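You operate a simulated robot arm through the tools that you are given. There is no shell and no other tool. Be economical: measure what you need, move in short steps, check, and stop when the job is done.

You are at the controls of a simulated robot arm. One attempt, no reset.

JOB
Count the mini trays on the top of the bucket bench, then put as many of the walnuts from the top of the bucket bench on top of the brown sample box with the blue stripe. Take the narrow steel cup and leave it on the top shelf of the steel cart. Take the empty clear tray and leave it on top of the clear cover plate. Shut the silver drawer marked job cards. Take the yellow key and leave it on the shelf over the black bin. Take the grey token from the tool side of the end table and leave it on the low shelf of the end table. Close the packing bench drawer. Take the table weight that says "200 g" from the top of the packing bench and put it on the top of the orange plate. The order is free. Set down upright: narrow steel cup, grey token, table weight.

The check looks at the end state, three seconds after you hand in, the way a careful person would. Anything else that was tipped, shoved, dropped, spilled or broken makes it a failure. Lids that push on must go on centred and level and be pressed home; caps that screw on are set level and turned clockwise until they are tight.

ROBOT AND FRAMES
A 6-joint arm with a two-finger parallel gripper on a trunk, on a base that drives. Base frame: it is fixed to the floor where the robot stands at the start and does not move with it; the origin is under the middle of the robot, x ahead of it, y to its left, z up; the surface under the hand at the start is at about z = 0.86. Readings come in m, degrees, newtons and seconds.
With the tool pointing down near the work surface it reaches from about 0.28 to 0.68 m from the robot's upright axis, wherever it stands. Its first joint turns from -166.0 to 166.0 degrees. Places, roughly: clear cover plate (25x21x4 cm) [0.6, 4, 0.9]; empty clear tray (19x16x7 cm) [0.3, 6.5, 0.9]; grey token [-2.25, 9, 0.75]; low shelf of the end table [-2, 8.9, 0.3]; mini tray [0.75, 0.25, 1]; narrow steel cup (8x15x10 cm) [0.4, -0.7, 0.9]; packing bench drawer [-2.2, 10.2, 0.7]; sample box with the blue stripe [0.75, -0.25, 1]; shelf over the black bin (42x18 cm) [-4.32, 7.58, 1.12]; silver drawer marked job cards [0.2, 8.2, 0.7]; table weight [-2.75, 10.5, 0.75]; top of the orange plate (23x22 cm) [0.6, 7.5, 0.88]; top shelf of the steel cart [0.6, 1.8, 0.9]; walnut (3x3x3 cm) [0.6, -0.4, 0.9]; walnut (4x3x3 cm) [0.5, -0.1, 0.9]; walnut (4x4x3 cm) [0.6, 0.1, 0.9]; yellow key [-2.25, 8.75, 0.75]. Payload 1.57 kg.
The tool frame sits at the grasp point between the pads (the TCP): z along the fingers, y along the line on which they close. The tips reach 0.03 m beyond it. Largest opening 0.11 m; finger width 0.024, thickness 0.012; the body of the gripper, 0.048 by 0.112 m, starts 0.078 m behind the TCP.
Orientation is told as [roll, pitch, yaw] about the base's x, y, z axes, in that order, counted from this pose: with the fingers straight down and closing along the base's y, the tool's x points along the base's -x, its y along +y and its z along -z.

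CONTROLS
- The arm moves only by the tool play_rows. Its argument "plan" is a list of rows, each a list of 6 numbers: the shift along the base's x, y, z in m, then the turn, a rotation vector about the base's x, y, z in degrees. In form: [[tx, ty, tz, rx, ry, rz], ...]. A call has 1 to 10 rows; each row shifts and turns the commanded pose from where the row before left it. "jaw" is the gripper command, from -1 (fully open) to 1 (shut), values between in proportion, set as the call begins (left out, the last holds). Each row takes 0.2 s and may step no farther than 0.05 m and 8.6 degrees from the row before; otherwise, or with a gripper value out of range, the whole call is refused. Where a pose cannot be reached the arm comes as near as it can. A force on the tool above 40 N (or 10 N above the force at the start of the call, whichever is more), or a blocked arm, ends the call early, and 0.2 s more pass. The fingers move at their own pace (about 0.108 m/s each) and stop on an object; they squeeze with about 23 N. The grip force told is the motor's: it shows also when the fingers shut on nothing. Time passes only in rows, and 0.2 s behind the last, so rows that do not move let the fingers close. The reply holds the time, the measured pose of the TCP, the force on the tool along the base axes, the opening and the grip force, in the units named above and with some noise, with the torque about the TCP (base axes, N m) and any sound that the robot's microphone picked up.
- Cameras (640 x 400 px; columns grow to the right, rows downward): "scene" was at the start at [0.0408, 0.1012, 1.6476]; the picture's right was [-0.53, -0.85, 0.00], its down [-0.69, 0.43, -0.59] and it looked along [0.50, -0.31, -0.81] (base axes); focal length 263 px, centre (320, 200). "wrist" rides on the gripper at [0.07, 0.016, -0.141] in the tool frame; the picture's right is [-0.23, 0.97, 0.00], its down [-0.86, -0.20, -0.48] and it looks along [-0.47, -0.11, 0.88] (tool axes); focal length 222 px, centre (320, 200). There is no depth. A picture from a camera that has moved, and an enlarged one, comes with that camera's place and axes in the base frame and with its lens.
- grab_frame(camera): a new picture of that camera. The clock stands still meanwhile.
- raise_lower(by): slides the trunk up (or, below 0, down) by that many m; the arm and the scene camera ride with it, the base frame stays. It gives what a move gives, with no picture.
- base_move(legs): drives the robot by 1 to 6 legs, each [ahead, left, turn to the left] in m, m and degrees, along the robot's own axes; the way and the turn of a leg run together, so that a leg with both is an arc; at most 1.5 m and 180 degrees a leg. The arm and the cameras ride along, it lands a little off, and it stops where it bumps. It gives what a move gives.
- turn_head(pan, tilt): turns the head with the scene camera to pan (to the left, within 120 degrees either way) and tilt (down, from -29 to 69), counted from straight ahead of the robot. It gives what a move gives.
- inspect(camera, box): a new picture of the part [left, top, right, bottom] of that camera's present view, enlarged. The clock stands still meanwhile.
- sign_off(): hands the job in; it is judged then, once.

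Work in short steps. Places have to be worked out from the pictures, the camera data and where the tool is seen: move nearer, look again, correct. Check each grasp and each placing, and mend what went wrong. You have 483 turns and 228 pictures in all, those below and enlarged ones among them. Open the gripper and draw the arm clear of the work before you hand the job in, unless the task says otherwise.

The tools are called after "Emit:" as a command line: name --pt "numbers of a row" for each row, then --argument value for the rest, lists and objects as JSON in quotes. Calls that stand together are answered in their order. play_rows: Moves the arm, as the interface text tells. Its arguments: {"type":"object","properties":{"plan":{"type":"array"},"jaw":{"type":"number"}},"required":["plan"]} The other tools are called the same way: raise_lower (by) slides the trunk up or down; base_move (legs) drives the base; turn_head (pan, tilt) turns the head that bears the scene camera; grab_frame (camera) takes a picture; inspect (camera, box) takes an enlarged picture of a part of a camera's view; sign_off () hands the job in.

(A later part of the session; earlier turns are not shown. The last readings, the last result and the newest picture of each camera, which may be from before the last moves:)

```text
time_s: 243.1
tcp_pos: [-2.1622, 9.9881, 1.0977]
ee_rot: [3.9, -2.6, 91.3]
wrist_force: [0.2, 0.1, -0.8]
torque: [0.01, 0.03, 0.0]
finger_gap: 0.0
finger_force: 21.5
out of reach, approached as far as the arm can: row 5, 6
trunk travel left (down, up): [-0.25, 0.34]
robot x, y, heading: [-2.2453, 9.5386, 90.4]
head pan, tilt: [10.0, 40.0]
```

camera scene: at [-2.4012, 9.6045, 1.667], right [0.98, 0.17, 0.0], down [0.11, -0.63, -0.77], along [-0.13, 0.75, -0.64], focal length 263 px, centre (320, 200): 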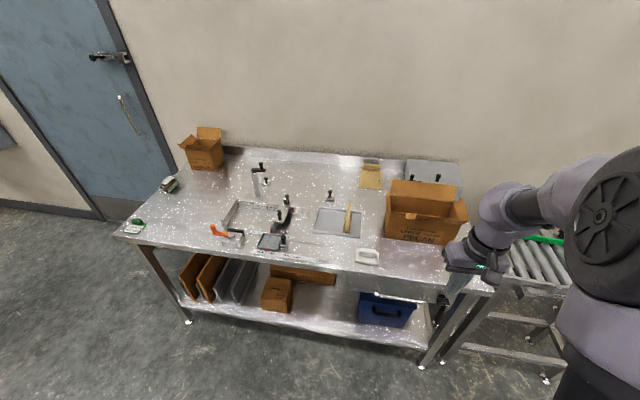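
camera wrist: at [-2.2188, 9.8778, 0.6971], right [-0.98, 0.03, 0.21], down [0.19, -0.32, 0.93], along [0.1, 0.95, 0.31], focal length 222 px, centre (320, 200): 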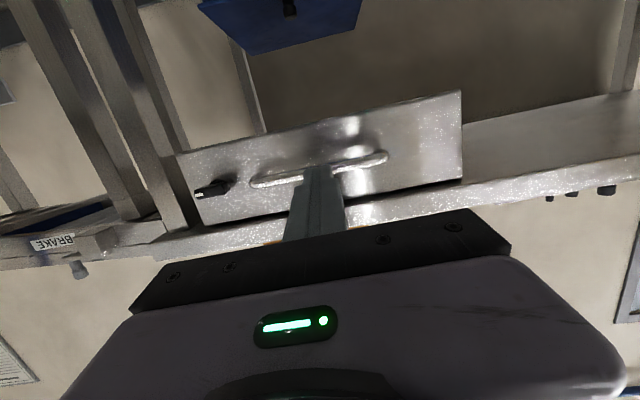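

This wrist branch has a yaw limit near here, so I'll work with yaws above it. Now go to read the weights: raise, drive left and forward.

Emit:
play_rows --pt "0 0 0.04 0 0 8" --pt "0 0 0.04 0 0 8" --pt "0 0 0.03 0 0 8" --pt "0 0 0 0 0 0" --jaw -0.5

Emit:
base_move --legs '[[0, 0.42, 0], [0.22, 0, 0]]'

Emit:
turn_head --pan -3 --tilt 42

Emit:
grab_frame --camera "scene"

```text
time_s: 244.1
tcp_pos: [-2.1646, 9.9902, 1.2088]
ee_rot: [2.4, -1.7, 114.4]
wrist_force: [-0.3, -0.8, 0.4]
torque: [0.02, -0.02, -0.01]
finger_gap: 0.0829
finger_force: 0.1
trunk travel left (down, up): [-0.25, 0.34]
robot x, y, heading: [-2.2458, 9.5388, 90.0]
head pan, tilt: [10.0, 40.0]
```

```text
time_s: 248.0
tcp_pos: [-2.5864, 10.2195, 1.2072]
ee_rot: [2.4, -1.5, 114.6]
wrist_force: [0.2, -0.1, -0.2]
torque: [0.01, 0.01, 0.01]
finger_gap: 0.0827
finger_force: 0.0
trunk travel left (down, up): [-0.25, 0.34]
robot x, y, heading: [-2.6641, 9.7683, 90.5]
head pan, tilt: [10.0, 40.0]
```

```text
time_s: 248.8
tcp_pos: [-2.5867, 10.2174, 1.2073]
ee_rot: [2.4, -1.7, 114.5]
wrist_force: [0.6, 0.3, 0.2]
torque: [0.01, 0.02, 0.0]
finger_gap: 0.0825
finger_force: 0.2
trunk travel left (down, up): [-0.25, 0.34]
robot x, y, heading: [-2.6638, 9.7695, 90.2]
head pan, tilt: [-3.0, 42.0]
```

```text
91 pictures are left
camera scene: at [-2.8012, 9.8328, 1.6641], right [1.0, -0.05, 0.0], down [-0.03, -0.67, -0.74], along [0.03, 0.74, -0.67], focal length 263 px, centre (320, 200)
```

scene: 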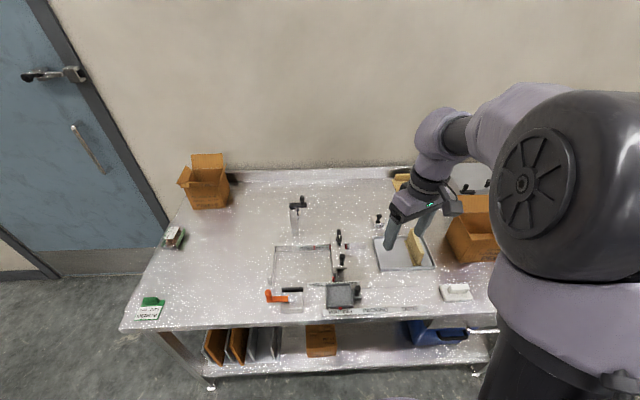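

Emit:
inspect --camera "scene" --box '[265, 185, 395, 265]'

Emit:
inspect --camera "scene" --box '[355, 195, 405, 235]'

```text
4.92 times, centred on (330, 225) of scene
camera zoom: at [-2.8012, 9.8328, 1.6641], right [1.0, -0.05, 0.0], down [-0.03, -0.67, -0.74], along [0.03, 0.74, -0.67], focal length 1293 px, centre (271, 77)
```

zoom: 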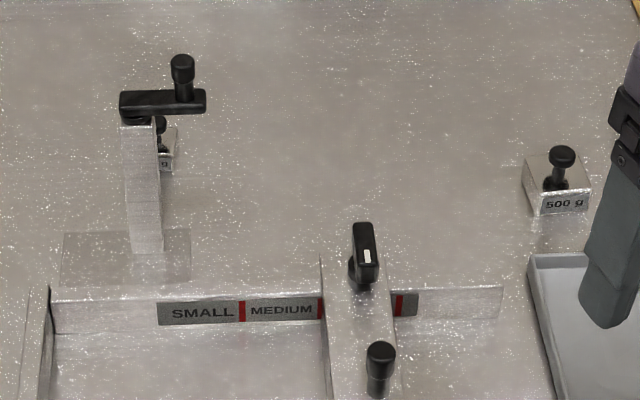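

```text
10.00 times, centred on (380, 215) of scene
camera zoom: at [-2.8012, 9.8328, 1.6641], right [1.0, -0.05, 0.0], down [-0.03, -0.67, -0.74], along [0.03, 0.74, -0.67], focal length 2627 px, centre (-280, 50)
```

zoom: 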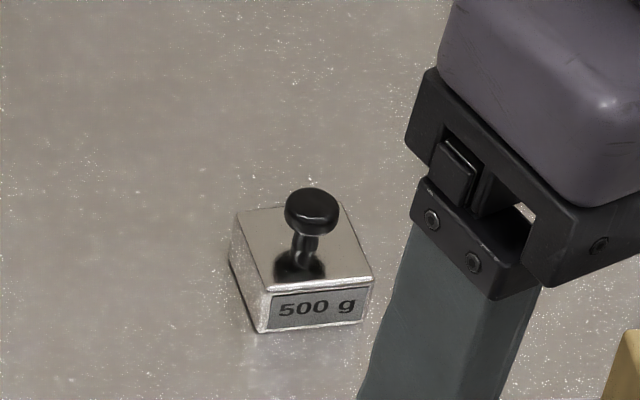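

One weight reads "500 g"; the other is behind the press stand near [-2.86,10.62]. I move closer/left to read it.

Emit:
base_move --legs '[[0.16, 0.14, 0]]'

Emit:
grab_frame --camera "scene"

```text
time_s: 250.4
tcp_pos: [-2.7264, 10.3788, 1.2077]
ee_rot: [2.4, -1.5, 114.7]
wrist_force: [-0.6, -0.4, -0.3]
torque: [-0.06, -0.01, 0.01]
finger_gap: 0.0825
finger_force: 0.1
trunk travel left (down, up): [-0.25, 0.34]
robot x, y, heading: [-2.8062, 9.9315, 90.3]
head pan, tilt: [-3.0, 42.0]
```

```text
88 pictures are left
camera scene: at [-2.9426, 9.9936, 1.664], right [1.0, -0.05, 0.0], down [-0.03, -0.67, -0.74], along [0.03, 0.74, -0.67], focal length 263 px, centre (320, 200)
```

scene: 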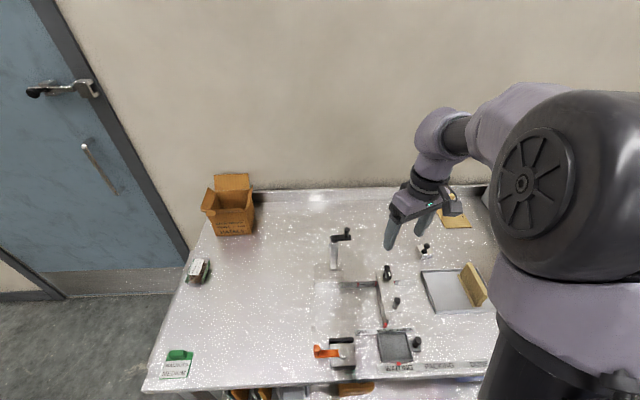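

Emit:
inspect --camera "scene" --box '[300, 205, 400, 285]'

Emit:
grab_frame --camera "wrist"

```text
5.00 times, centred on (350, 245) of scene
camera zoom: at [-2.9426, 9.9936, 1.664], right [1.0, -0.05, 0.0], down [-0.03, -0.67, -0.74], along [0.03, 0.74, -0.67], focal length 1314 px, centre (170, -25)
```

zoom: 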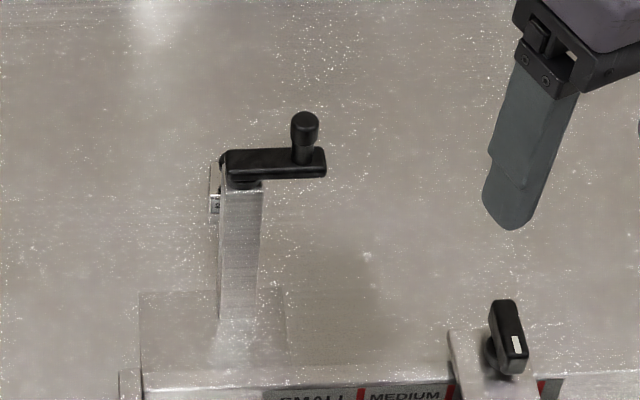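

```text
86 pictures are left
camera wrist: at [-2.7058, 10.3083, 1.3476], right [-0.98, -0.2, 0.05], down [-0.15, 0.86, 0.49], along [-0.14, 0.47, -0.87], focal length 222 px, centre (320, 200)
```

wrist: 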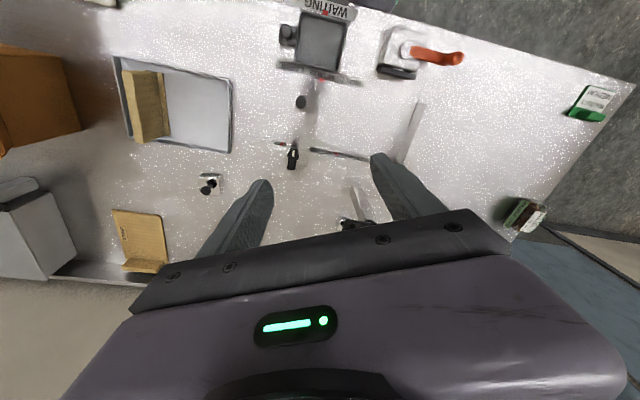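

The hidden weight's label begins with "2" — the 200 g. I raise the hand, go forward 4 cm, turn the hand to yaw 180 (fingers closing fore-aft), and hover above the weight.

Emit:
base_move --legs '[[0.04, 0.03, 0]]'

Emit:
play_rows --pt "-0.02 0.02 0 0 0 8" --pt "-0.02 0.03 0 0 0 8" --pt "-0.02 0.03 0 0 0 8" --pt "-0.02 0.03 0 0 0 8" --pt "-0.02 0.03 0 0 0 8" --pt "-0.01 0.03 0 0 0 8" --pt "0 0.03 0 0 0 8" --pt "0 0.01 0 0 0 8" --pt "0 0 0 0 0 0"

Emit:
grab_frame --camera "wrist"

```text
time_s: 251.4
tcp_pos: [-2.759, 10.418, 1.2075]
ee_rot: [2.4, -1.5, 114.6]
wrist_force: [0.1, -0.3, -0.2]
torque: [-0.05, -0.06, 0.03]
finger_gap: 0.0825
finger_force: 0.1
trunk travel left (down, up): [-0.25, 0.34]
robot x, y, heading: [-2.8366, 9.9714, 90.5]
head pan, tilt: [-3.0, 42.0]
```

```text
time_s: 253.4
tcp_pos: [-2.867, 10.6234, 1.2086]
ee_rot: [2.4, -1.6, 178.8]
wrist_force: [-0.1, 0.9, 0.4]
torque: [-0.03, 0.04, -0.04]
finger_gap: 0.0828
finger_force: 0.1
out of reach, approached as far as the arm can: row 8
trunk travel left (down, up): [-0.25, 0.34]
robot x, y, heading: [-2.8353, 9.9674, 90.4]
head pan, tilt: [-3.0, 42.0]
```

```text
85 pictures are left
camera wrist: at [-2.7928, 10.611, 1.3481], right [-0.25, -0.97, 0.05], down [-0.84, 0.24, 0.49], along [-0.49, 0.08, -0.87], focal length 222 px, centre (320, 200)
```

wrist: 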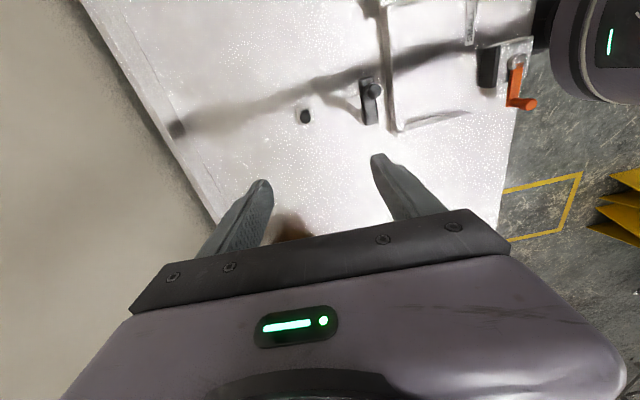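

Emit:
inspect --camera "wrist" --box '[260, 60, 430, 170]'

```text
3.64 times, centred on (345, 115) of wrist
camera zoom: at [-2.7928, 10.611, 1.3481], right [-0.25, -0.97, 0.05], down [-0.84, 0.24, 0.49], along [-0.49, 0.08, -0.87], focal length 808 px, centre (229, 509)
```

zoom: 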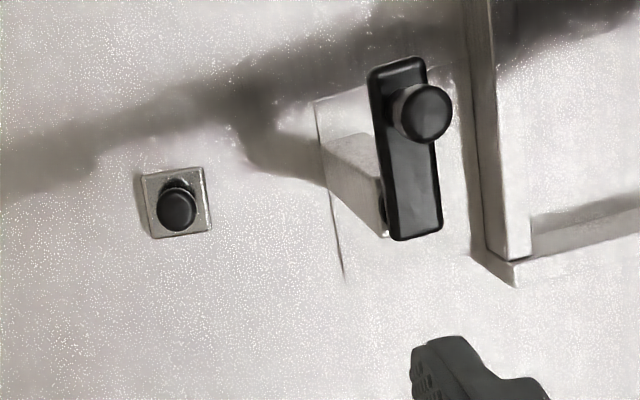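

The weight block is 36 mm, centred ≈[-2.862,10.634], yawed about -10.6°. I align (yaw −10.6°, remove residual tilt) and descend to z≈0.93.

Emit:
play_rows --pt "0.002 0 -0.04 2.4 -1.6 -5.3" --pt "0.003 0.004 -0.04 0 0 -5.3" --pt "0 0.004 -0.04 0 0 0" --pt "0 0 -0.04 0 0 0" --pt "0 0 -0.04 0 0 0" --pt "0 0 -0.04 0 0 0" --pt "0 0 -0.03 0 0 0" --pt "0 0 0 0 0 0" --jaw -0.3

Emit:
grab_frame --camera "wrist"

Emit:
inspect --camera "scene" --box '[290, 160, 430, 280]'

```text
time_s: 255.2
tcp_pos: [-2.8592, 10.6324, 0.9351]
ee_rot: [-0.2, -0.3, 168.1]
wrist_force: [-0.4, -0.1, 0.5]
torque: [0.02, 0.02, -0.01]
finger_gap: 0.0715
finger_force: 0.2
trunk travel left (down, up): [-0.25, 0.34]
robot x, y, heading: [-2.8304, 9.9651, 90.5]
head pan, tilt: [-3.0, 42.0]
```

```text
83 pictures are left
camera wrist: at [-2.7947, 10.6019, 1.0762], right [-0.42, -0.91, 0.0], down [-0.79, 0.37, 0.48], along [-0.44, 0.2, -0.88], focal length 222 px, centre (320, 200)
```

wrist: 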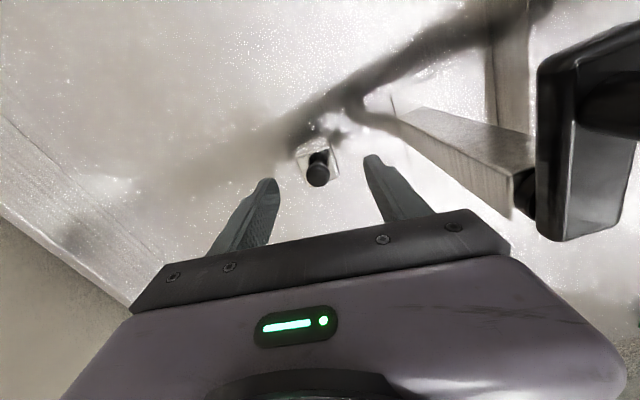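

```text
3.33 times, centred on (360, 220) of scene
camera zoom: at [-2.9726, 10.0308, 1.6642], right [1.0, -0.05, 0.0], down [-0.03, -0.67, -0.74], along [0.03, 0.74, -0.67], focal length 876 px, centre (187, 133)
```

zoom: 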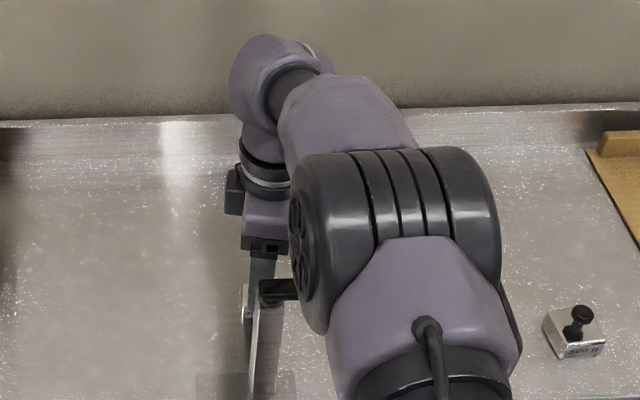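

Weight centred between the pads. Descend carefully toward the bench.

Emit:
play_rows --pt "0.003 0 -0.02 0 0 0" --pt "0 0 -0.012 0 0 0" --pt "0 0 -0.006 0 0 0" --pt "0 0 -0.005 0 0 0" --pt "0 0 -0.004 0 0 0"

Emit:
grab_frame --camera "wrist"

```text
time_s: 256.4
tcp_pos: [-2.8577, 10.6318, 0.8884]
ee_rot: [-0.1, -0.2, 168.1]
wrist_force: [0.4, -0.1, 0.4]
torque: [0.0, 0.0, 0.01]
finger_gap: 0.0716
finger_force: 0.1
trunk travel left (down, up): [-0.25, 0.34]
robot x, y, heading: [-2.8407, 9.9675, 90.3]
head pan, tilt: [-3.0, 42.0]
```

```text
81 pictures are left
camera wrist: at [-2.7924, 10.601, 1.03], right [-0.42, -0.91, 0.0], down [-0.79, 0.37, 0.48], along [-0.44, 0.21, -0.88], focal length 222 px, centre (320, 200)
```

wrist: 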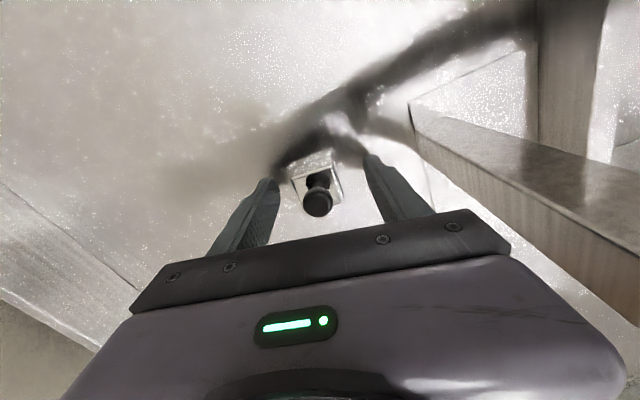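

Tips are ≈0.858 with no contact; the block (top ≈0.88) is well engaged. Close and lift.

Emit:
play_rows --pt "0 0 -0.002 0 0 0" --pt "0 0 0 0 0 0" --pt "0 0 0 0 0 0" --pt "0 0 0 0 0 0" --jaw 1

Emit:
play_rows --pt "0 0 0.02 0 0 0" --pt "0 0 0.04 0 0 0" --pt "0 0 0.04 0 0 0" --pt "0 0 0.04 0 0 0" --pt "0 0 0.04 0 0 0" --pt "0 0 0.04 0 0 0" --pt "0 0 0.04 0 0 0" --pt "0 0 0 0 0 0"

Emit:
grab_frame --camera "wrist"

```text
time_s: 257.4
tcp_pos: [-2.8565, 10.631, 0.8871]
ee_rot: [-0.1, -0.1, 168.0]
wrist_force: [-1.2, 2.2, 7.4]
torque: [0.02, 0.05, 0.06]
finger_gap: 0.0356
finger_force: 23.2
trunk travel left (down, up): [-0.25, 0.34]
robot x, y, heading: [-2.8344, 9.9671, 90.5]
head pan, tilt: [-3.0, 42.0]
```

```text
time_s: 259.2
tcp_pos: [-2.8564, 10.6331, 1.1462]
ee_rot: [-0.1, -0.1, 168.2]
wrist_force: [0.1, -0.7, -2.5]
torque: [-0.03, 0.03, 0.01]
finger_gap: 0.0356
finger_force: 23.0
trunk travel left (down, up): [-0.25, 0.34]
robot x, y, heading: [-2.8349, 9.9703, 89.9]
head pan, tilt: [-3.0, 42.0]
```

```text
80 pictures are left
camera wrist: at [-2.7908, 10.6033, 1.2875], right [-0.42, -0.91, 0.0], down [-0.79, 0.37, 0.48], along [-0.44, 0.2, -0.88], focal length 222 px, centre (320, 200)
```

wrist: 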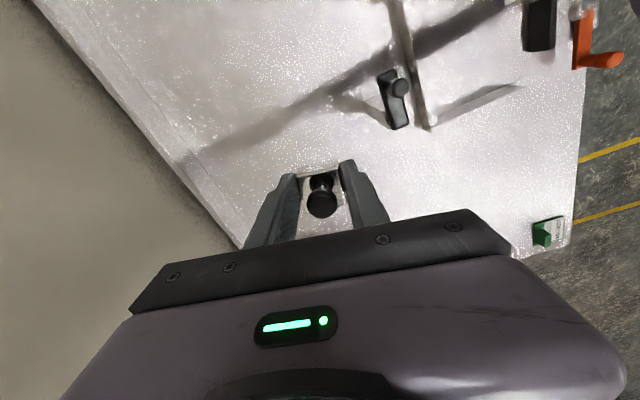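

The 200 g weight is held level (2 N extra load). I tuck the arm in and drive back along the aisle toward the orange plate.

Emit:
base_move --legs '[[-0.47, 0, 0]]'

Emit:
play_rows --pt "0 -0.05 0 0 0 0" --pt "0 -0.05 0 0 0 0" --pt "0 -0.05 0 0 0 0" --pt "0 -0.05 0 0 0 0" --pt "0 0 0 0 0 0"

Emit:
base_move --legs '[[0, -1.1, 0], [0, -1.1, 0], [0, 0, -90], [0, -1.0, 0], [0, -1.0, 0]]'

Emit:
turn_head --pan 10 --tilt 35

Emit:
grab_frame --camera "scene"

```text
time_s: 262.0
tcp_pos: [-2.8557, 10.165, 1.1457]
ee_rot: [0.0, -0.3, 168.3]
wrist_force: [-0.6, -0.1, -2.9]
torque: [0.03, -0.01, 0.0]
finger_gap: 0.0354
finger_force: 23.4
trunk travel left (down, up): [-0.25, 0.34]
robot x, y, heading: [-2.8318, 9.5012, 90.5]
head pan, tilt: [-3.0, 42.0]
```

```text
time_s: 263.2
tcp_pos: [-2.8533, 9.968, 1.1445]
ee_rot: [-0.2, -0.2, 168.4]
wrist_force: [0.5, -0.6, -1.9]
torque: [-0.04, -0.01, -0.02]
finger_gap: 0.0359
finger_force: 22.4
trunk travel left (down, up): [-0.25, 0.34]
robot x, y, heading: [-2.8323, 9.4993, 90.6]
head pan, tilt: [-3.0, 42.0]
```

```text
time_s: 287.4
tcp_pos: [0.018, 7.595, 1.1441]
ee_rot: [-0.2, -0.2, 83.0]
wrist_force: [0.1, -0.5, -1.5]
torque: [0.01, -0.03, -0.02]
finger_gap: 0.0357
finger_force: 23.2
trunk travel left (down, up): [-0.25, 0.34]
robot x, y, heading: [-0.4457, 7.5396, 5.1]
head pan, tilt: [-3.0, 42.0]
```

```text
time_s: 288.1
tcp_pos: [0.0177, 7.5951, 1.1451]
ee_rot: [-0.1, -0.3, 83.0]
wrist_force: [0.9, 0.2, -2.9]
torque: [0.01, 0.01, 0.01]
finger_gap: 0.0355
finger_force: 22.9
trunk travel left (down, up): [-0.25, 0.34]
robot x, y, heading: [-0.4469, 7.5372, 5.2]
head pan, tilt: [10.0, 35.0]
```

```text
79 pictures are left
camera scene: at [-0.3945, 7.6976, 1.6746], right [0.26, -0.97, 0.0], down [-0.55, -0.15, -0.82], along [0.79, 0.21, -0.57], focal length 263 px, centre (320, 200)
```

scene: 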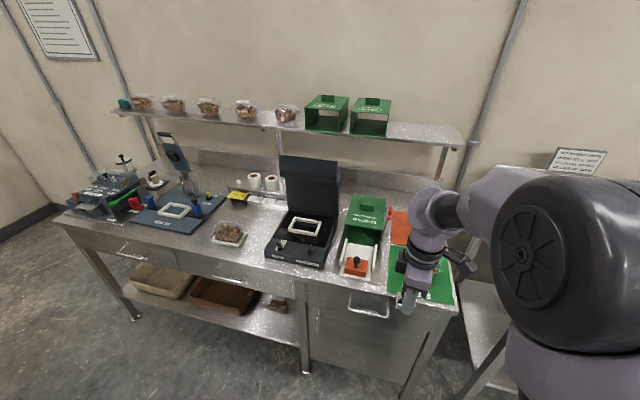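

The orange plate is behind the green one at the bench's right end. Zoom in to locate it.

Emit:
inspect --camera "scene" --box '[330, 170, 490, 310]'

Emit:
inspect --camera "scene" --box '[180, 250, 320, 330]'

```text
2.86 times, centred on (410, 240) of scene
camera zoom: at [-0.3945, 7.6976, 1.6746], right [0.26, -0.97, 0.0], down [-0.55, -0.15, -0.82], along [0.79, 0.21, -0.57], focal length 751 px, centre (63, 86)
```

zoom: 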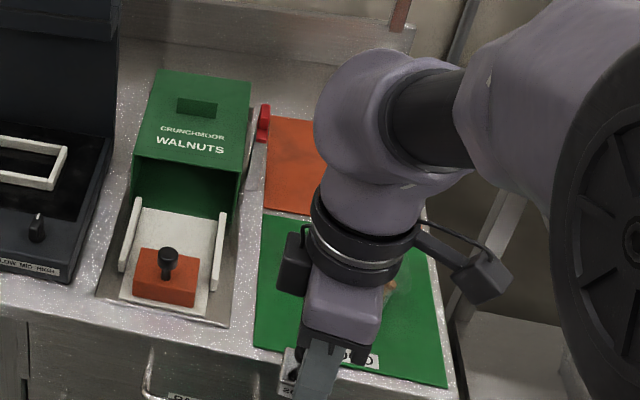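

```text
4.57 times, centred on (250, 290) of scene
camera zoom: at [-0.3945, 7.6976, 1.6746], right [0.26, -0.97, 0.0], down [-0.55, -0.15, -0.82], along [0.79, 0.21, -0.57], focal length 1201 px, centre (640, -211)
```

zoom: 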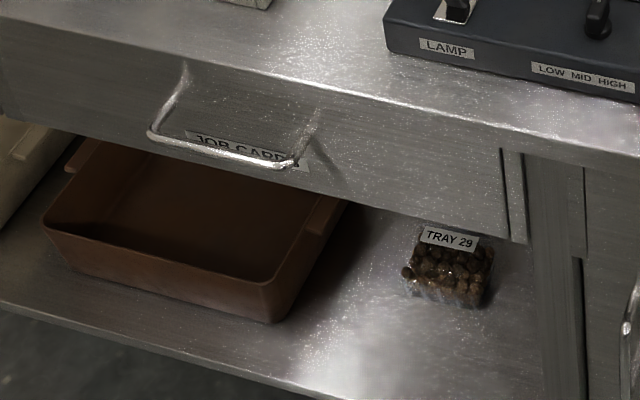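

Orange plate ≈ x 0.47–0.715, y 7.39–7.615 (centre [0.595,7.5]). Drive forward 0.4 and straighten.

Emit:
base_move --legs '[[0.4, -0.05, -5.2]]'

Emit:
turn_head --pan -5 --tilt 50

Emit:
grab_frame --camera "scene"

Emit:
grab_frame --camera "wrist"

```text
time_s: 290.6
tcp_pos: [0.4195, 7.521, 1.1446]
ee_rot: [-0.1, -0.2, 77.4]
wrist_force: [0.6, 0.0, -2.0]
torque: [0.0, 0.0, 0.0]
finger_gap: 0.0356
finger_force: 23.0
trunk travel left (down, up): [-0.25, 0.34]
robot x, y, heading: [-0.0504, 7.5056, -0.1]
head pan, tilt: [10.0, 35.0]
```

```text
time_s: 291.4
tcp_pos: [0.419, 7.5202, 1.1447]
ee_rot: [-0.2, -0.2, 77.5]
wrist_force: [0.1, 0.4, -3.5]
torque: [-0.01, 0.0, 0.04]
finger_gap: 0.0357
finger_force: 23.1
trunk travel left (down, up): [-0.25, 0.34]
robot x, y, heading: [-0.047, 7.5058, -0.2]
head pan, tilt: [-5.0, 50.0]
```

```text
76 pictures are left
camera scene: at [0.008, 7.6389, 1.6529], right [-0.09, -1.0, 0.0], down [-0.76, 0.07, -0.64], along [0.64, -0.06, -0.77], focal length 263 px, centre (320, 200)
```

scene: 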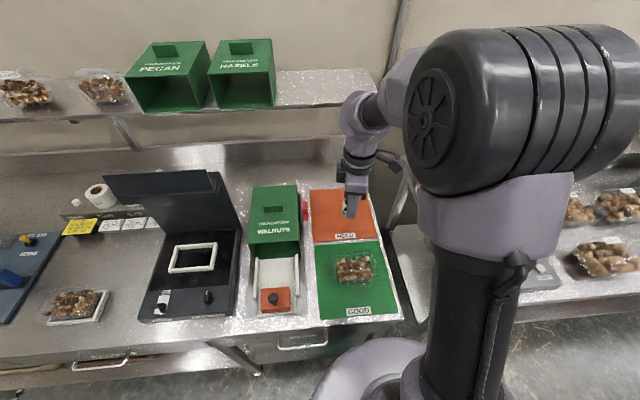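

```text
75 pictures are left
camera wrist: at [0.3885, 7.4556, 1.2859], right [-0.9, 0.43, 0.0], down [0.38, 0.79, 0.48], along [0.21, 0.43, -0.88], focal length 222 px, centre (320, 200)
```

wrist: 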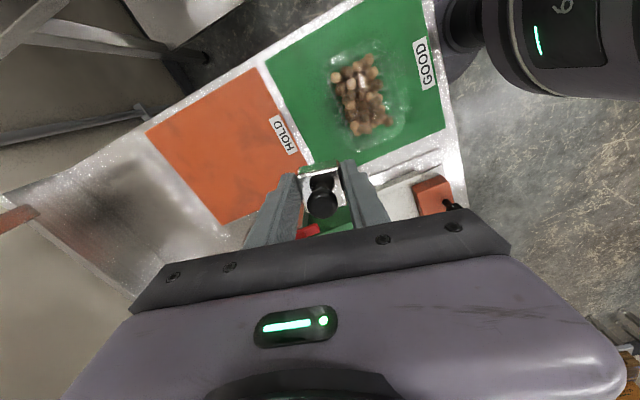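

Plate corners confirmed (centre ≈[0.588,7.5]). Move over it and lower to z≈0.95.

Emit:
play_rows --pt "0.042 -0.007 0 0 0 0" --pt "0.042 -0.007 0 0 0 0" --pt "0.042 -0.007 0 0 0 0" --pt "0.04 -0.007 0 0 0 0" --pt "0 0 -0.05 0 0 0" --pt "0 0 -0.05 0 0 0" --pt "0 0 -0.05 0 0 0" --pt "0 0 -0.04 0 0 0" --pt "0 0 0 0 0 0"

Emit:
play_rows --pt "0 0 -0.015 0 0 0" --pt "0 0 -0.01 0 0 0" --pt "0 0 -0.006 0 0 0" --pt "0 0 -0.004 0 0 0" --pt "0 0 0 0 0 0"

Emit:
inspect --camera "wrist" --box '[200, 60, 440, 230]'

```text
time_s: 293.4
tcp_pos: [0.5831, 7.4938, 0.9553]
ee_rot: [-0.2, -0.2, 77.5]
wrist_force: [0.5, 0.2, -2.9]
torque: [0.05, 0.01, -0.01]
finger_gap: 0.0354
finger_force: 22.7
trunk travel left (down, up): [-0.25, 0.34]
robot x, y, heading: [-0.0472, 7.5049, -0.2]
head pan, tilt: [-5.0, 50.0]
```

```text
time_s: 294.6
tcp_pos: [0.5864, 7.493, 0.9226]
ee_rot: [-0.1, -0.2, 77.4]
wrist_force: [1.2, -1.2, 4.3]
torque: [-0.07, 0.12, 0.01]
finger_gap: 0.0356
finger_force: 22.9
trunk travel left (down, up): [-0.25, 0.34]
robot x, y, heading: [-0.049, 7.5084, -0.4]
head pan, tilt: [-5.0, 50.0]
```

```text
2.35 times, centred on (320, 145) of wrist
camera zoom: at [0.5553, 7.4279, 1.0627], right [-0.9, 0.43, 0.0], down [0.38, 0.79, 0.48], along [0.21, 0.43, -0.88], focal length 523 px, centre (320, 329)
```

zoom: 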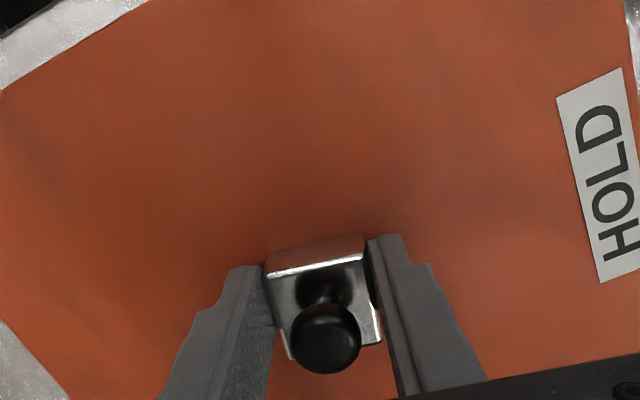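

Contact reached (~7 N upward). Release, then lift and check.

Emit:
play_rows --pt "0 0 0 0 0 0" --pt "0 0 0 0 0 0" --pt "0 0 0 0 0 0" --jaw -0.1

Emit:
play_rows --pt "0 0 0.03 0 0 0" --pt "0 0 0.05 0 0 0" --pt "0 0 0.05 0 0 0" --pt "0 0 0.05 0 0 0" --pt "-0.045 0 0 0 0 0" --pt "-0.045 0 0 0 0 0" --pt "-0.045 0 0 0 0 0" --pt "0 0 0 0 0 0"

Emit:
inspect --camera "scene" --box '[290, 170, 420, 280]'

```text
time_s: 295.4
tcp_pos: [0.5866, 7.4937, 0.9203]
ee_rot: [0.0, -0.2, 77.5]
wrist_force: [-0.1, 0.3, -0.8]
torque: [0.0, 0.01, 0.01]
finger_gap: 0.0605
finger_force: 0.1
trunk travel left (down, up): [-0.25, 0.34]
robot x, y, heading: [-0.0493, 7.5074, -0.3]
head pan, tilt: [-5.0, 50.0]
```

```text
time_s: 297.2
tcp_pos: [0.4533, 7.4923, 1.1009]
ee_rot: [0.3, -0.8, 77.4]
wrist_force: [0.2, 0.2, 0.1]
torque: [0.02, 0.0, 0.0]
finger_gap: 0.0605
finger_force: 0.1
out of reach, approached as far as the arm can: row 7
trunk travel left (down, up): [-0.25, 0.34]
robot x, y, heading: [-0.0472, 7.5052, -0.0]
head pan, tilt: [-5.0, 50.0]
```

```text
3.64 times, centred on (355, 225) of scene
camera zoom: at [0.0086, 7.6389, 1.6528], right [-0.09, -1.0, 0.0], down [-0.76, 0.07, -0.64], along [0.64, -0.06, -0.77], focal length 955 px, centre (193, 109)
```

zoom: 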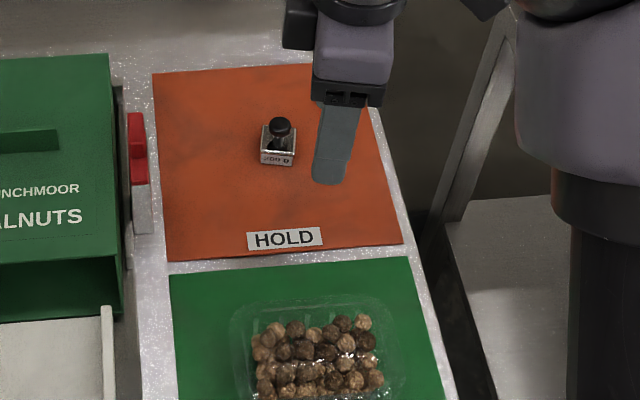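

The "200 g" weight stands upright on the orange plate. Now I back off and recheck the job-cards drawer against its neighbour.

Emit:
base_move --legs '[[-0.4, 0, 0], [0, 0.85, 0]]'

Emit:
turn_head --pan 10 --tilt 50

Emit:
inspect --camera "scene" --box '[160, 150, 480, 330]'

```text
time_s: 303.8
tcp_pos: [0.0426, 8.3532, 1.1021]
ee_rot: [0.4, -0.8, 78.7]
wrist_force: [0.0, 0.3, -0.1]
torque: [0.0, 0.0, 0.02]
finger_gap: 0.0605
finger_force: 0.1
trunk travel left (down, up): [-0.25, 0.34]
robot x, y, heading: [-0.4508, 8.3579, 1.2]
head pan, tilt: [-5.0, 50.0]
```

```text
time_s: 304.6
tcp_pos: [0.0424, 8.352, 1.1016]
ee_rot: [0.4, -0.8, 78.7]
wrist_force: [0.2, -0.2, -0.1]
torque: [0.02, 0.02, -0.02]
finger_gap: 0.0604
finger_force: 0.0
trunk travel left (down, up): [-0.25, 0.34]
robot x, y, heading: [-0.4587, 8.3526, 0.9]
head pan, tilt: [10.0, 50.0]
```

```text
2.00 times, centred on (320, 240) of scene
camera zoom: at [-0.407, 8.5094, 1.6529], right [0.19, -0.98, 0.0], down [-0.75, -0.15, -0.64], along [0.63, 0.12, -0.77], focal length 525 px, centre (320, 120)
```

zoom: 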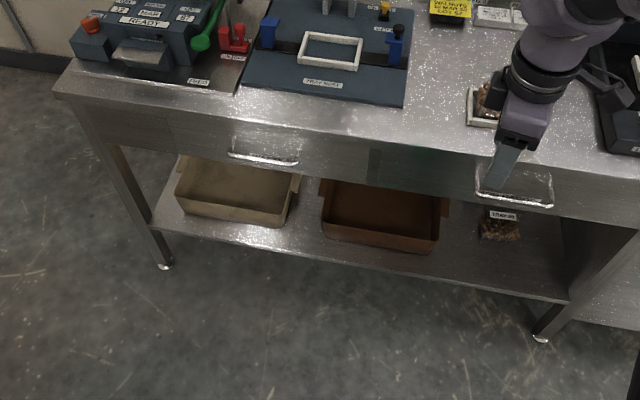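

Zoom on the junction of the two drawers.

Emit:
inspect --camera "scene" --box '[260, 190, 450, 270]'

```text
3.37 times, centred on (355, 230) of scene
camera zoom: at [-0.407, 8.5094, 1.6529], right [0.19, -0.98, 0.0], down [-0.75, -0.15, -0.64], along [0.63, 0.12, -0.77], focal length 885 px, centre (202, 99)
```

zoom: 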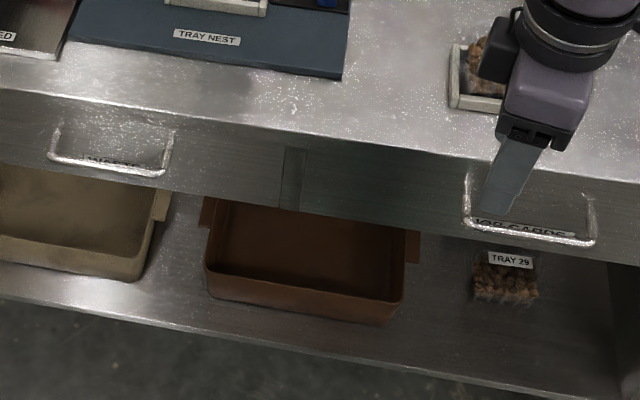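

Inconclusive to a few mm. I'll press again using the open front finger (it leads the wrist by ~2 cm, so the bench edge can't interfere). Position in front of the handle.

Emit:
base_move --legs '[[-0.1, -0.1, -0.9]]'

Emit:
play_rows --pt "0 0 0 0 0 6" --pt "0 0 0 0 0 5.5" --pt "0 0 0 0 0 0" --jaw -1

Emit:
raise_lower --by -0.2

```text
time_s: 305.9
tcp_pos: [-0.0591, 8.2438, 1.1012]
ee_rot: [0.3, -0.9, 77.6]
wrist_force: [0.3, -0.8, -0.9]
torque: [0.04, -0.01, 0.01]
finger_gap: 0.0601
finger_force: 0.1
trunk travel left (down, up): [-0.25, 0.34]
robot x, y, heading: [-0.5607, 8.2573, -0.2]
head pan, tilt: [10.0, 50.0]
```

```text
time_s: 306.7
tcp_pos: [-0.0586, 8.2457, 1.101]
ee_rot: [0.3, -0.8, 89.2]
wrist_force: [0.4, 0.5, -0.5]
torque: [-0.02, -0.01, 0.02]
finger_gap: 0.1101
finger_force: 0.0
trunk travel left (down, up): [-0.25, 0.34]
robot x, y, heading: [-0.559, 8.2552, -0.2]
head pan, tilt: [10.0, 50.0]
```

```text
time_s: 308.9
tcp_pos: [-0.0589, 8.2456, 0.9014]
ee_rot: [0.3, -0.7, 89.2]
wrist_force: [-0.6, -0.2, -0.4]
torque: [-0.03, 0.01, 0.05]
finger_gap: 0.1097
finger_force: 0.0
trunk travel left (down, up): [-0.05, 0.54]
robot x, y, heading: [-0.5599, 8.2584, 0.0]
head pan, tilt: [10.0, 50.0]
```

Lower to handle height and advance.

Emit:
play_rows --pt "0 0 -0.045 0 0 0" --pt "0 0 -0.045 0 0 0" --pt "0 0 -0.035 0 0 0" --pt "0.045 0 0 0 0 0" --pt "0.045 0 0 0 0 0" --pt "0.035 0 0 0 0 0" --pt "0.015 0 0 0 0 0" --pt "0 0 0 0 0 0"

Emit:
play_rows --pt "0.008 0 0 0 0 0" --pt "0.005 0 0 0 0 0" --pt "0.004 0 0 0 0 0" --pt "0.004 0 0 0 0 0" --pt "0.004 0 0 0 0 0" --pt "0.004 0 0 0 0 0" --pt "0.004 0 0 0 0 0" --pt "0.004 0 0 0 0 0" --pt "0.004 0 0 0 0 0"

Emit:
grab_frame --camera "wrist"

```text
time_s: 310.7
tcp_pos: [0.1005, 8.2451, 0.7939]
ee_rot: [0.3, -0.9, 89.2]
wrist_force: [0.2, 1.0, 0.4]
torque: [0.03, -0.03, -0.01]
finger_gap: 0.11
finger_force: 0.1
out of reach, approached as far as the arm can: row 1, 2, 3, 4
trunk travel left (down, up): [-0.05, 0.54]
robot x, y, heading: [-0.5603, 8.2533, -0.1]
head pan, tilt: [10.0, 50.0]
```

```text
time_s: 312.1
tcp_pos: [0.1224, 8.2448, 0.7907]
ee_rot: [0.6, -0.7, 89.4]
wrist_force: [-34.1, 0.5, 11.8]
torque: [0.15, -0.52, 0.38]
finger_gap: 0.0808
finger_force: 0.0
trunk travel left (down, up): [-0.05, 0.54]
robot x, y, heading: [-0.5591, 8.2553, 0.0]
head pan, tilt: [10.0, 50.0]
stopped in row 6: the force on the tool passed its limit at 41 N (the readings are from after the stop); the commanded pose is now the measured one
```

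```text
70 pictures are left
camera wrist: at [0.1073, 8.1732, 0.9333], right [-0.97, 0.24, 0.01], down [0.21, 0.85, 0.49], along [0.1, 0.48, -0.87], focal length 222 px, centre (320, 200)
```

wrist: 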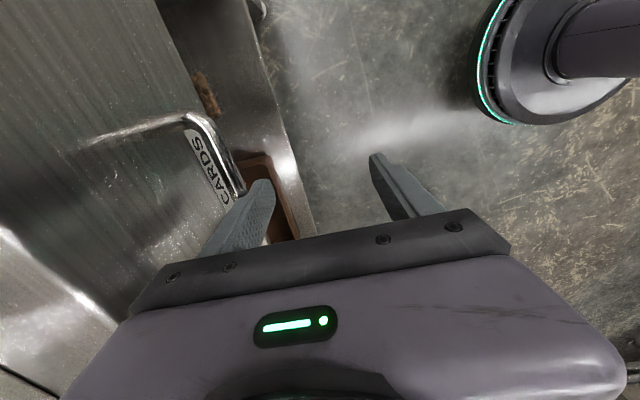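

The finger presses squarely on the bar at 34–41 N with no movement: the drawer is fully shut. Retract and raise.

Emit:
play_rows --pt "-0.03 0 0 0 0 0" --pt "-0.045 0 0 0 0 0" --pt "-0.03 0 0.03 0 0 0" --pt "0 0 0.05 0 0 0" --pt "0 0 0.05 0 0 0" --pt "0 0 0 0 0 0"

Emit:
raise_lower --by 0.2

Emit:
inspect --camera "scene" --box '[220, 180, 480, 320]'

```text
time_s: 313.5
tcp_pos: [0.02, 8.2464, 0.9185]
ee_rot: [0.6, -0.9, 89.3]
wrist_force: [0.3, 0.4, 0.1]
torque: [-0.03, 0.02, 0.01]
finger_gap: 0.11
finger_force: 0.2
trunk travel left (down, up): [-0.05, 0.54]
robot x, y, heading: [-0.5601, 8.2572, -0.3]
head pan, tilt: [10.0, 50.0]
```

```text
time_s: 315.6
tcp_pos: [0.0193, 8.2469, 1.117]
ee_rot: [0.5, -0.8, 89.3]
wrist_force: [0.2, -0.2, -0.1]
torque: [-0.03, 0.01, 0.01]
finger_gap: 0.1098
finger_force: 0.1
trunk travel left (down, up): [-0.25, 0.34]
robot x, y, heading: [-0.5638, 8.2597, -0.2]
head pan, tilt: [10.0, 50.0]
```

```text
2.46 times, centred on (350, 250) of scene
camera zoom: at [-0.506, 8.4103, 1.6528], right [0.17, -0.98, 0.0], down [-0.75, -0.13, -0.64], along [0.63, 0.11, -0.77], focal length 647 px, centre (246, 77)
```

zoom: 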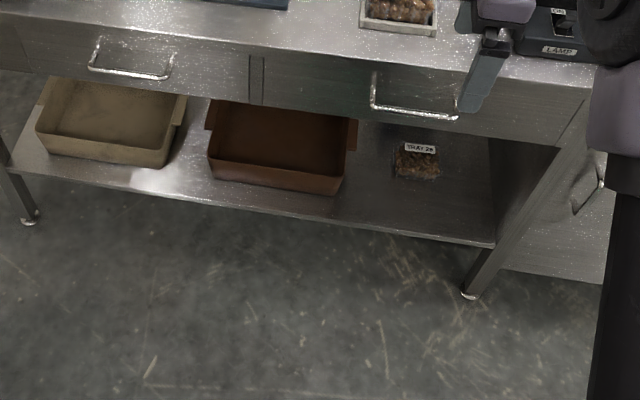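

Both drawers done. Before the low-shelf job I want the wrist back in its normal branch, so I back into open floor and test tilting the hand sideways.

Emit:
base_move --legs '[[-0.4, 0, 0]]'

Emit:
play_rows --pt "0 0 0.03 8 0 0" --pt "0 0 0.03 8 0 0" --pt "0 0 0.03 8 0 0" --pt "0 0 0 8 0 0" --pt "0 0 0 8 0 0" --pt "0 0 0 8 0 0" --pt "0 0 0 8 0 0" --pt "0 0 0 8 0 0" --pt "0 0 0 8 0 0" --pt "0 0 0 8 0 0" --jaw 0

Emit:
grab_frame --camera "scene"

```text
time_s: 318.1
tcp_pos: [-0.366, 8.2432, 1.1182]
ee_rot: [0.6, -0.8, 89.0]
wrist_force: [-0.1, 0.9, 0.0]
torque: [0.02, 0.0, 0.01]
finger_gap: 0.1103
finger_force: 0.0
trunk travel left (down, up): [-0.25, 0.34]
robot x, y, heading: [-0.9445, 8.256, -0.2]
head pan, tilt: [10.0, 50.0]
```

```text
time_s: 320.3
tcp_pos: [-0.3641, 8.2437, 1.2072]
ee_rot: [6.2, -80.9, 84.4]
wrist_force: [0.4, -0.6, 0.1]
torque: [0.01, 0.02, 0.01]
finger_gap: 0.055
finger_force: 0.0
trunk travel left (down, up): [-0.25, 0.34]
robot x, y, heading: [-0.9435, 8.2571, -0.5]
head pan, tilt: [10.0, 50.0]
```

```text
68 pictures are left
camera scene: at [-0.8893, 8.411, 1.6529], right [0.17, -0.99, 0.0], down [-0.76, -0.13, -0.64], along [0.63, 0.11, -0.77], focal length 263 px, centre (320, 200)
```

scene: 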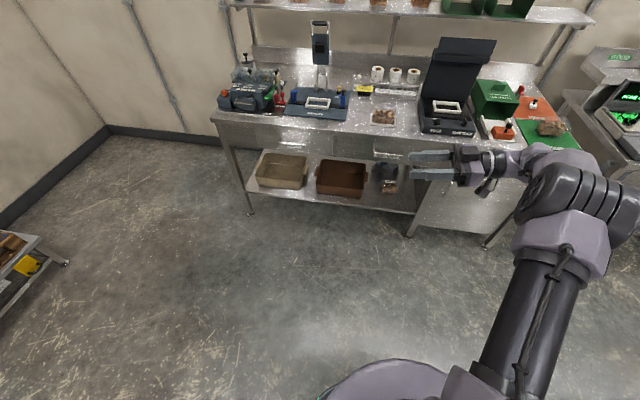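

Sideways tilt is free. While horizontal, I spin the hand about its own axis to bring the yaw back, then stand it up again.

Emit:
play_rows --pt "0 0 0 0 8 0" --pt "0 0 0 0 8 0" --pt "0 0 0 0 8 0" --pt "0 0 0 0 8 0" --pt "0 0 0 0 8 0" --pt "0 0 0 0 8 0" --pt "0 0 0 0 8 0" --pt "0 0 0 0 8 0" --pt "0 0 0 0 8 0" --pt "0 0 0 0 8 0"

Emit:
play_rows --pt "0 0 0 -8 0 0" --pt "0 0 0 -8 0 0" --pt "0 0 0 -8 0 0" --pt "0 0 0 -8 0 0" --pt "0 0 0 -8 0 0" --pt "0 0 0 -8 0 0" --pt "0 0 0 -8 0 0" --pt "0 0 0 -8 0 0" --pt "0 0 0 -8 0 0" --pt "0 0 0 -8 0 0"

```text
time_s: 322.5
tcp_pos: [-0.4346, 8.2966, 1.178]
ee_rot: [88.8, -9.0, 9.1]
wrist_force: [-0.9, 0.0, 0.2]
torque: [0.0, -0.01, 0.01]
finger_gap: 0.0552
finger_force: 0.1
out of reach, approached as far as the arm can: row 7, 8, 9, 10
trunk travel left (down, up): [-0.25, 0.34]
robot x, y, heading: [-0.9445, 8.2576, -0.3]
head pan, tilt: [10.0, 50.0]
```

```text
time_s: 324.7
tcp_pos: [-0.4974, 8.2443, 1.1034]
ee_rot: [11.6, 5.9, 11.7]
wrist_force: [-0.8, 0.3, -0.1]
torque: [-0.01, -0.04, 0.01]
finger_gap: 0.055
finger_force: 0.0
out of reach, approached as far as the arm can: row 7, 8, 9, 10
trunk travel left (down, up): [-0.25, 0.34]
robot x, y, heading: [-0.9421, 8.2607, -0.2]
head pan, tilt: [10.0, 50.0]
```

Still the same branch. I'll flip it deliberately: extend, tilt the hand left past horizontal, rotate 180° about the sideways axis, then come back down.

Emit:
play_rows --pt "0.04 0 0.03 0 0 0" --pt "0.04 0 0.03 0 0 0" --pt "0.04 0 0.03 8 0 0" --pt "0 0 0 8 0 0" --pt "0 0 0 8 0 0" --pt "0 0 0 8 0 0" --pt "0 0 0 8 0 0" --pt "0 0 0 8 0 0" --pt "0 0 0 8 0 0" --pt "0 0 0 8 0 0"

Emit:
play_rows --pt "0 0 0 8 0 0" --pt "0 0 0 8 0 0" --pt "0 0 0 8 0 0" --pt "0 0 0 8 0 0" --pt "0 0 0 6 0 0" --pt "0 0 0 0 0 0"

```text
time_s: 326.9
tcp_pos: [-0.44, 8.1929, 1.1319]
ee_rot: [73.1, -6.4, 11.3]
wrist_force: [0.4, -0.5, -0.8]
torque: [0.02, 0.01, -0.03]
finger_gap: 0.0552
finger_force: 0.1
out of reach, approached as far as the arm can: row 1, 2, 3
trunk travel left (down, up): [-0.25, 0.34]
robot x, y, heading: [-0.9465, 8.2564, -0.3]
head pan, tilt: [10.0, 50.0]
```

```text
time_s: 328.3
tcp_pos: [-0.5206, 8.2493, 1.1081]
ee_rot: [105.2, -11.4, 6.5]
wrist_force: [0.1, -0.3, 0.8]
torque: [0.01, 0.0, -0.02]
finger_gap: 0.0551
finger_force: 0.0
out of reach, approached as far as the arm can: row 1, 2, 3, 4, 5
trunk travel left (down, up): [-0.25, 0.34]
robot x, y, heading: [-0.9434, 8.2594, -0.6]
head pan, tilt: [10.0, 50.0]
```

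Tilt is past horizontal (105°). Now rotate about the sideways (y) axis by −180°.

Emit:
play_rows --pt "0 0 0.02 0 -8 0" --pt "0 0 0.02 0 -8 0" --pt "0 0 0.02 0 -8 0" --pt "0 0 0 0 -8 0" --pt "0 0 0 0 -8 0" --pt "0 0 0 0 -8 0" --pt "0 0 0 0 -8 0" --pt "0 0 0 0 -8 0" --pt "0 0 0 0 -8 0" --pt "0 0 0 0 -8 0"

Emit:
grab_frame --camera "scene"

```text
time_s: 330.5
tcp_pos: [-0.5249, 8.2512, 1.1668]
ee_rot: [2.8, -83.5, 103.7]
wrist_force: [0.1, 0.2, 0.3]
torque: [-0.04, 0.01, -0.02]
finger_gap: 0.0551
finger_force: 0.1
out of reach, approached as far as the arm can: row 2
trunk travel left (down, up): [-0.25, 0.34]
robot x, y, heading: [-0.9468, 8.2546, -0.3]
head pan, tilt: [10.0, 50.0]
```

```text
67 pictures are left
camera scene: at [-0.8899, 8.4113, 1.6529], right [0.17, -0.99, 0.0], down [-0.76, -0.13, -0.64], along [0.63, 0.11, -0.77], focal length 263 px, centre (320, 200)
```

scene: 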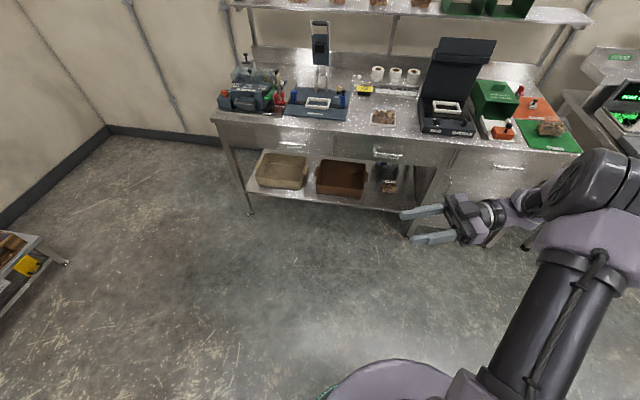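

Continue the rotation about y by about −100° more.

Emit:
play_rows --pt "0 0 0 0 -8 0" --pt "0 0 0 0 -8 0" --pt "0 0 0 0 -8 0" --pt "0 0 0 0 -8 0" --pt "0 0 0 0 -8 0" --pt "0 0 0 0 -8 0" --pt "0 0 0 0 -8 0" --pt "0 0 0 0 -8 0" --pt "0 0 0 0 -8 0" --pt "0 0 0 0 -8 0"

Emit:
play_rows --pt "0 0 0 -8 0 0" --pt "0 0 0 -8 0 0" --pt "0 0 0 -8 0 0" --pt "0 0 0 0 0 0"

```text
time_s: 332.7
tcp_pos: [-0.5244, 8.2521, 1.1673]
ee_rot: [-72.6, -8.4, 173.6]
wrist_force: [-0.6, 0.1, 0.3]
torque: [0.01, 0.01, -0.01]
finger_gap: 0.0553
finger_force: 0.0
trunk travel left (down, up): [-0.25, 0.34]
robot x, y, heading: [-0.9479, 8.2615, -0.5]
head pan, tilt: [10.0, 50.0]
```

```text
time_s: 333.7
tcp_pos: [-0.5233, 8.2523, 1.1676]
ee_rot: [-48.5, -5.2, 170.8]
wrist_force: [0.1, 0.6, -0.7]
torque: [0.0, 0.01, 0.02]
finger_gap: 0.0551
finger_force: 0.1
trunk travel left (down, up): [-0.25, 0.34]
robot x, y, heading: [-0.9452, 8.2604, -0.1]
head pan, tilt: [10.0, 50.0]
```

No limits hit. Continue to vertical and fix the residuals.

Emit:
play_rows --pt "0 0 0 -8 0 0" --pt "0 0 0 -8 0 0" --pt "0 0 0 -8 0 0" --pt "0 0 0 -8 0 0" --pt "0 0 0 -8 0 0" --pt "0 0 0 -8 0 0" --pt "0 0 0 0 0 0"

Emit:
play_rows --pt "0 0 0 0 0 -8" --pt "0 0 0 0 0 -8" --pt "0 0 0 0 0 -8" --pt "0 0 0 0 0 -8" --pt "0 0 0 0 0 -8" --pt "0 0 0 0 0 -8" --pt "0 0 0 0 0 -8" --pt "0 0 0 0 0 -8" --pt "0 0 0 0 0 -8" --pt "0 0 0 0 0 -8"

Emit:
play_rows --pt "0 0 0 0 0 -8" --pt "0 0 0 0 0 -8" --pt "0 0 0 0 0 -8" --pt "0 0 0 0 0 -8" --pt "0 0 0 0 0 -8" --pt "0 0 0 0 0 -8" --pt "0 0 0 0 0 -8" --pt "0 0 0 0 0 -8" --pt "0 0 0 0 0 -8" --pt "0 0 0 0 0 -8"

```text
time_s: 335.3
tcp_pos: [-0.5244, 8.2529, 1.1684]
ee_rot: [-1.5, 3.3, 170.0]
wrist_force: [0.2, -0.7, -0.5]
torque: [-0.03, -0.08, -0.04]
finger_gap: 0.0551
finger_force: 0.2
trunk travel left (down, up): [-0.25, 0.34]
robot x, y, heading: [-0.9481, 8.2577, -0.4]
head pan, tilt: [10.0, 50.0]
```

```text
time_s: 337.5
tcp_pos: [-0.5062, 8.245, 1.2182]
ee_rot: [-1.0, 2.8, 89.8]
wrist_force: [-0.1, -0.2, -0.5]
torque: [0.03, 0.0, -0.01]
finger_gap: 0.0549
finger_force: 0.1
out of reach, approached as far as the arm can: row 1, 2, 3, 4, 5, 6, 7, 8
trunk travel left (down, up): [-0.25, 0.34]
robot x, y, heading: [-0.947, 8.2576, -0.4]
head pan, tilt: [10.0, 50.0]
```

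```text
time_s: 339.7
tcp_pos: [-0.5391, 8.1549, 1.1681]
ee_rot: [0.3, 2.4, 10.7]
wrist_force: [0.6, -0.5, 0.2]
torque: [0.0, -0.01, -0.01]
finger_gap: 0.0551
finger_force: 0.0
out of reach, approached as far as the arm can: row 8, 9, 10
trunk travel left (down, up): [-0.25, 0.34]
robot x, y, heading: [-0.9434, 8.26, -0.2]
head pan, tilt: [10.0, 50.0]
```

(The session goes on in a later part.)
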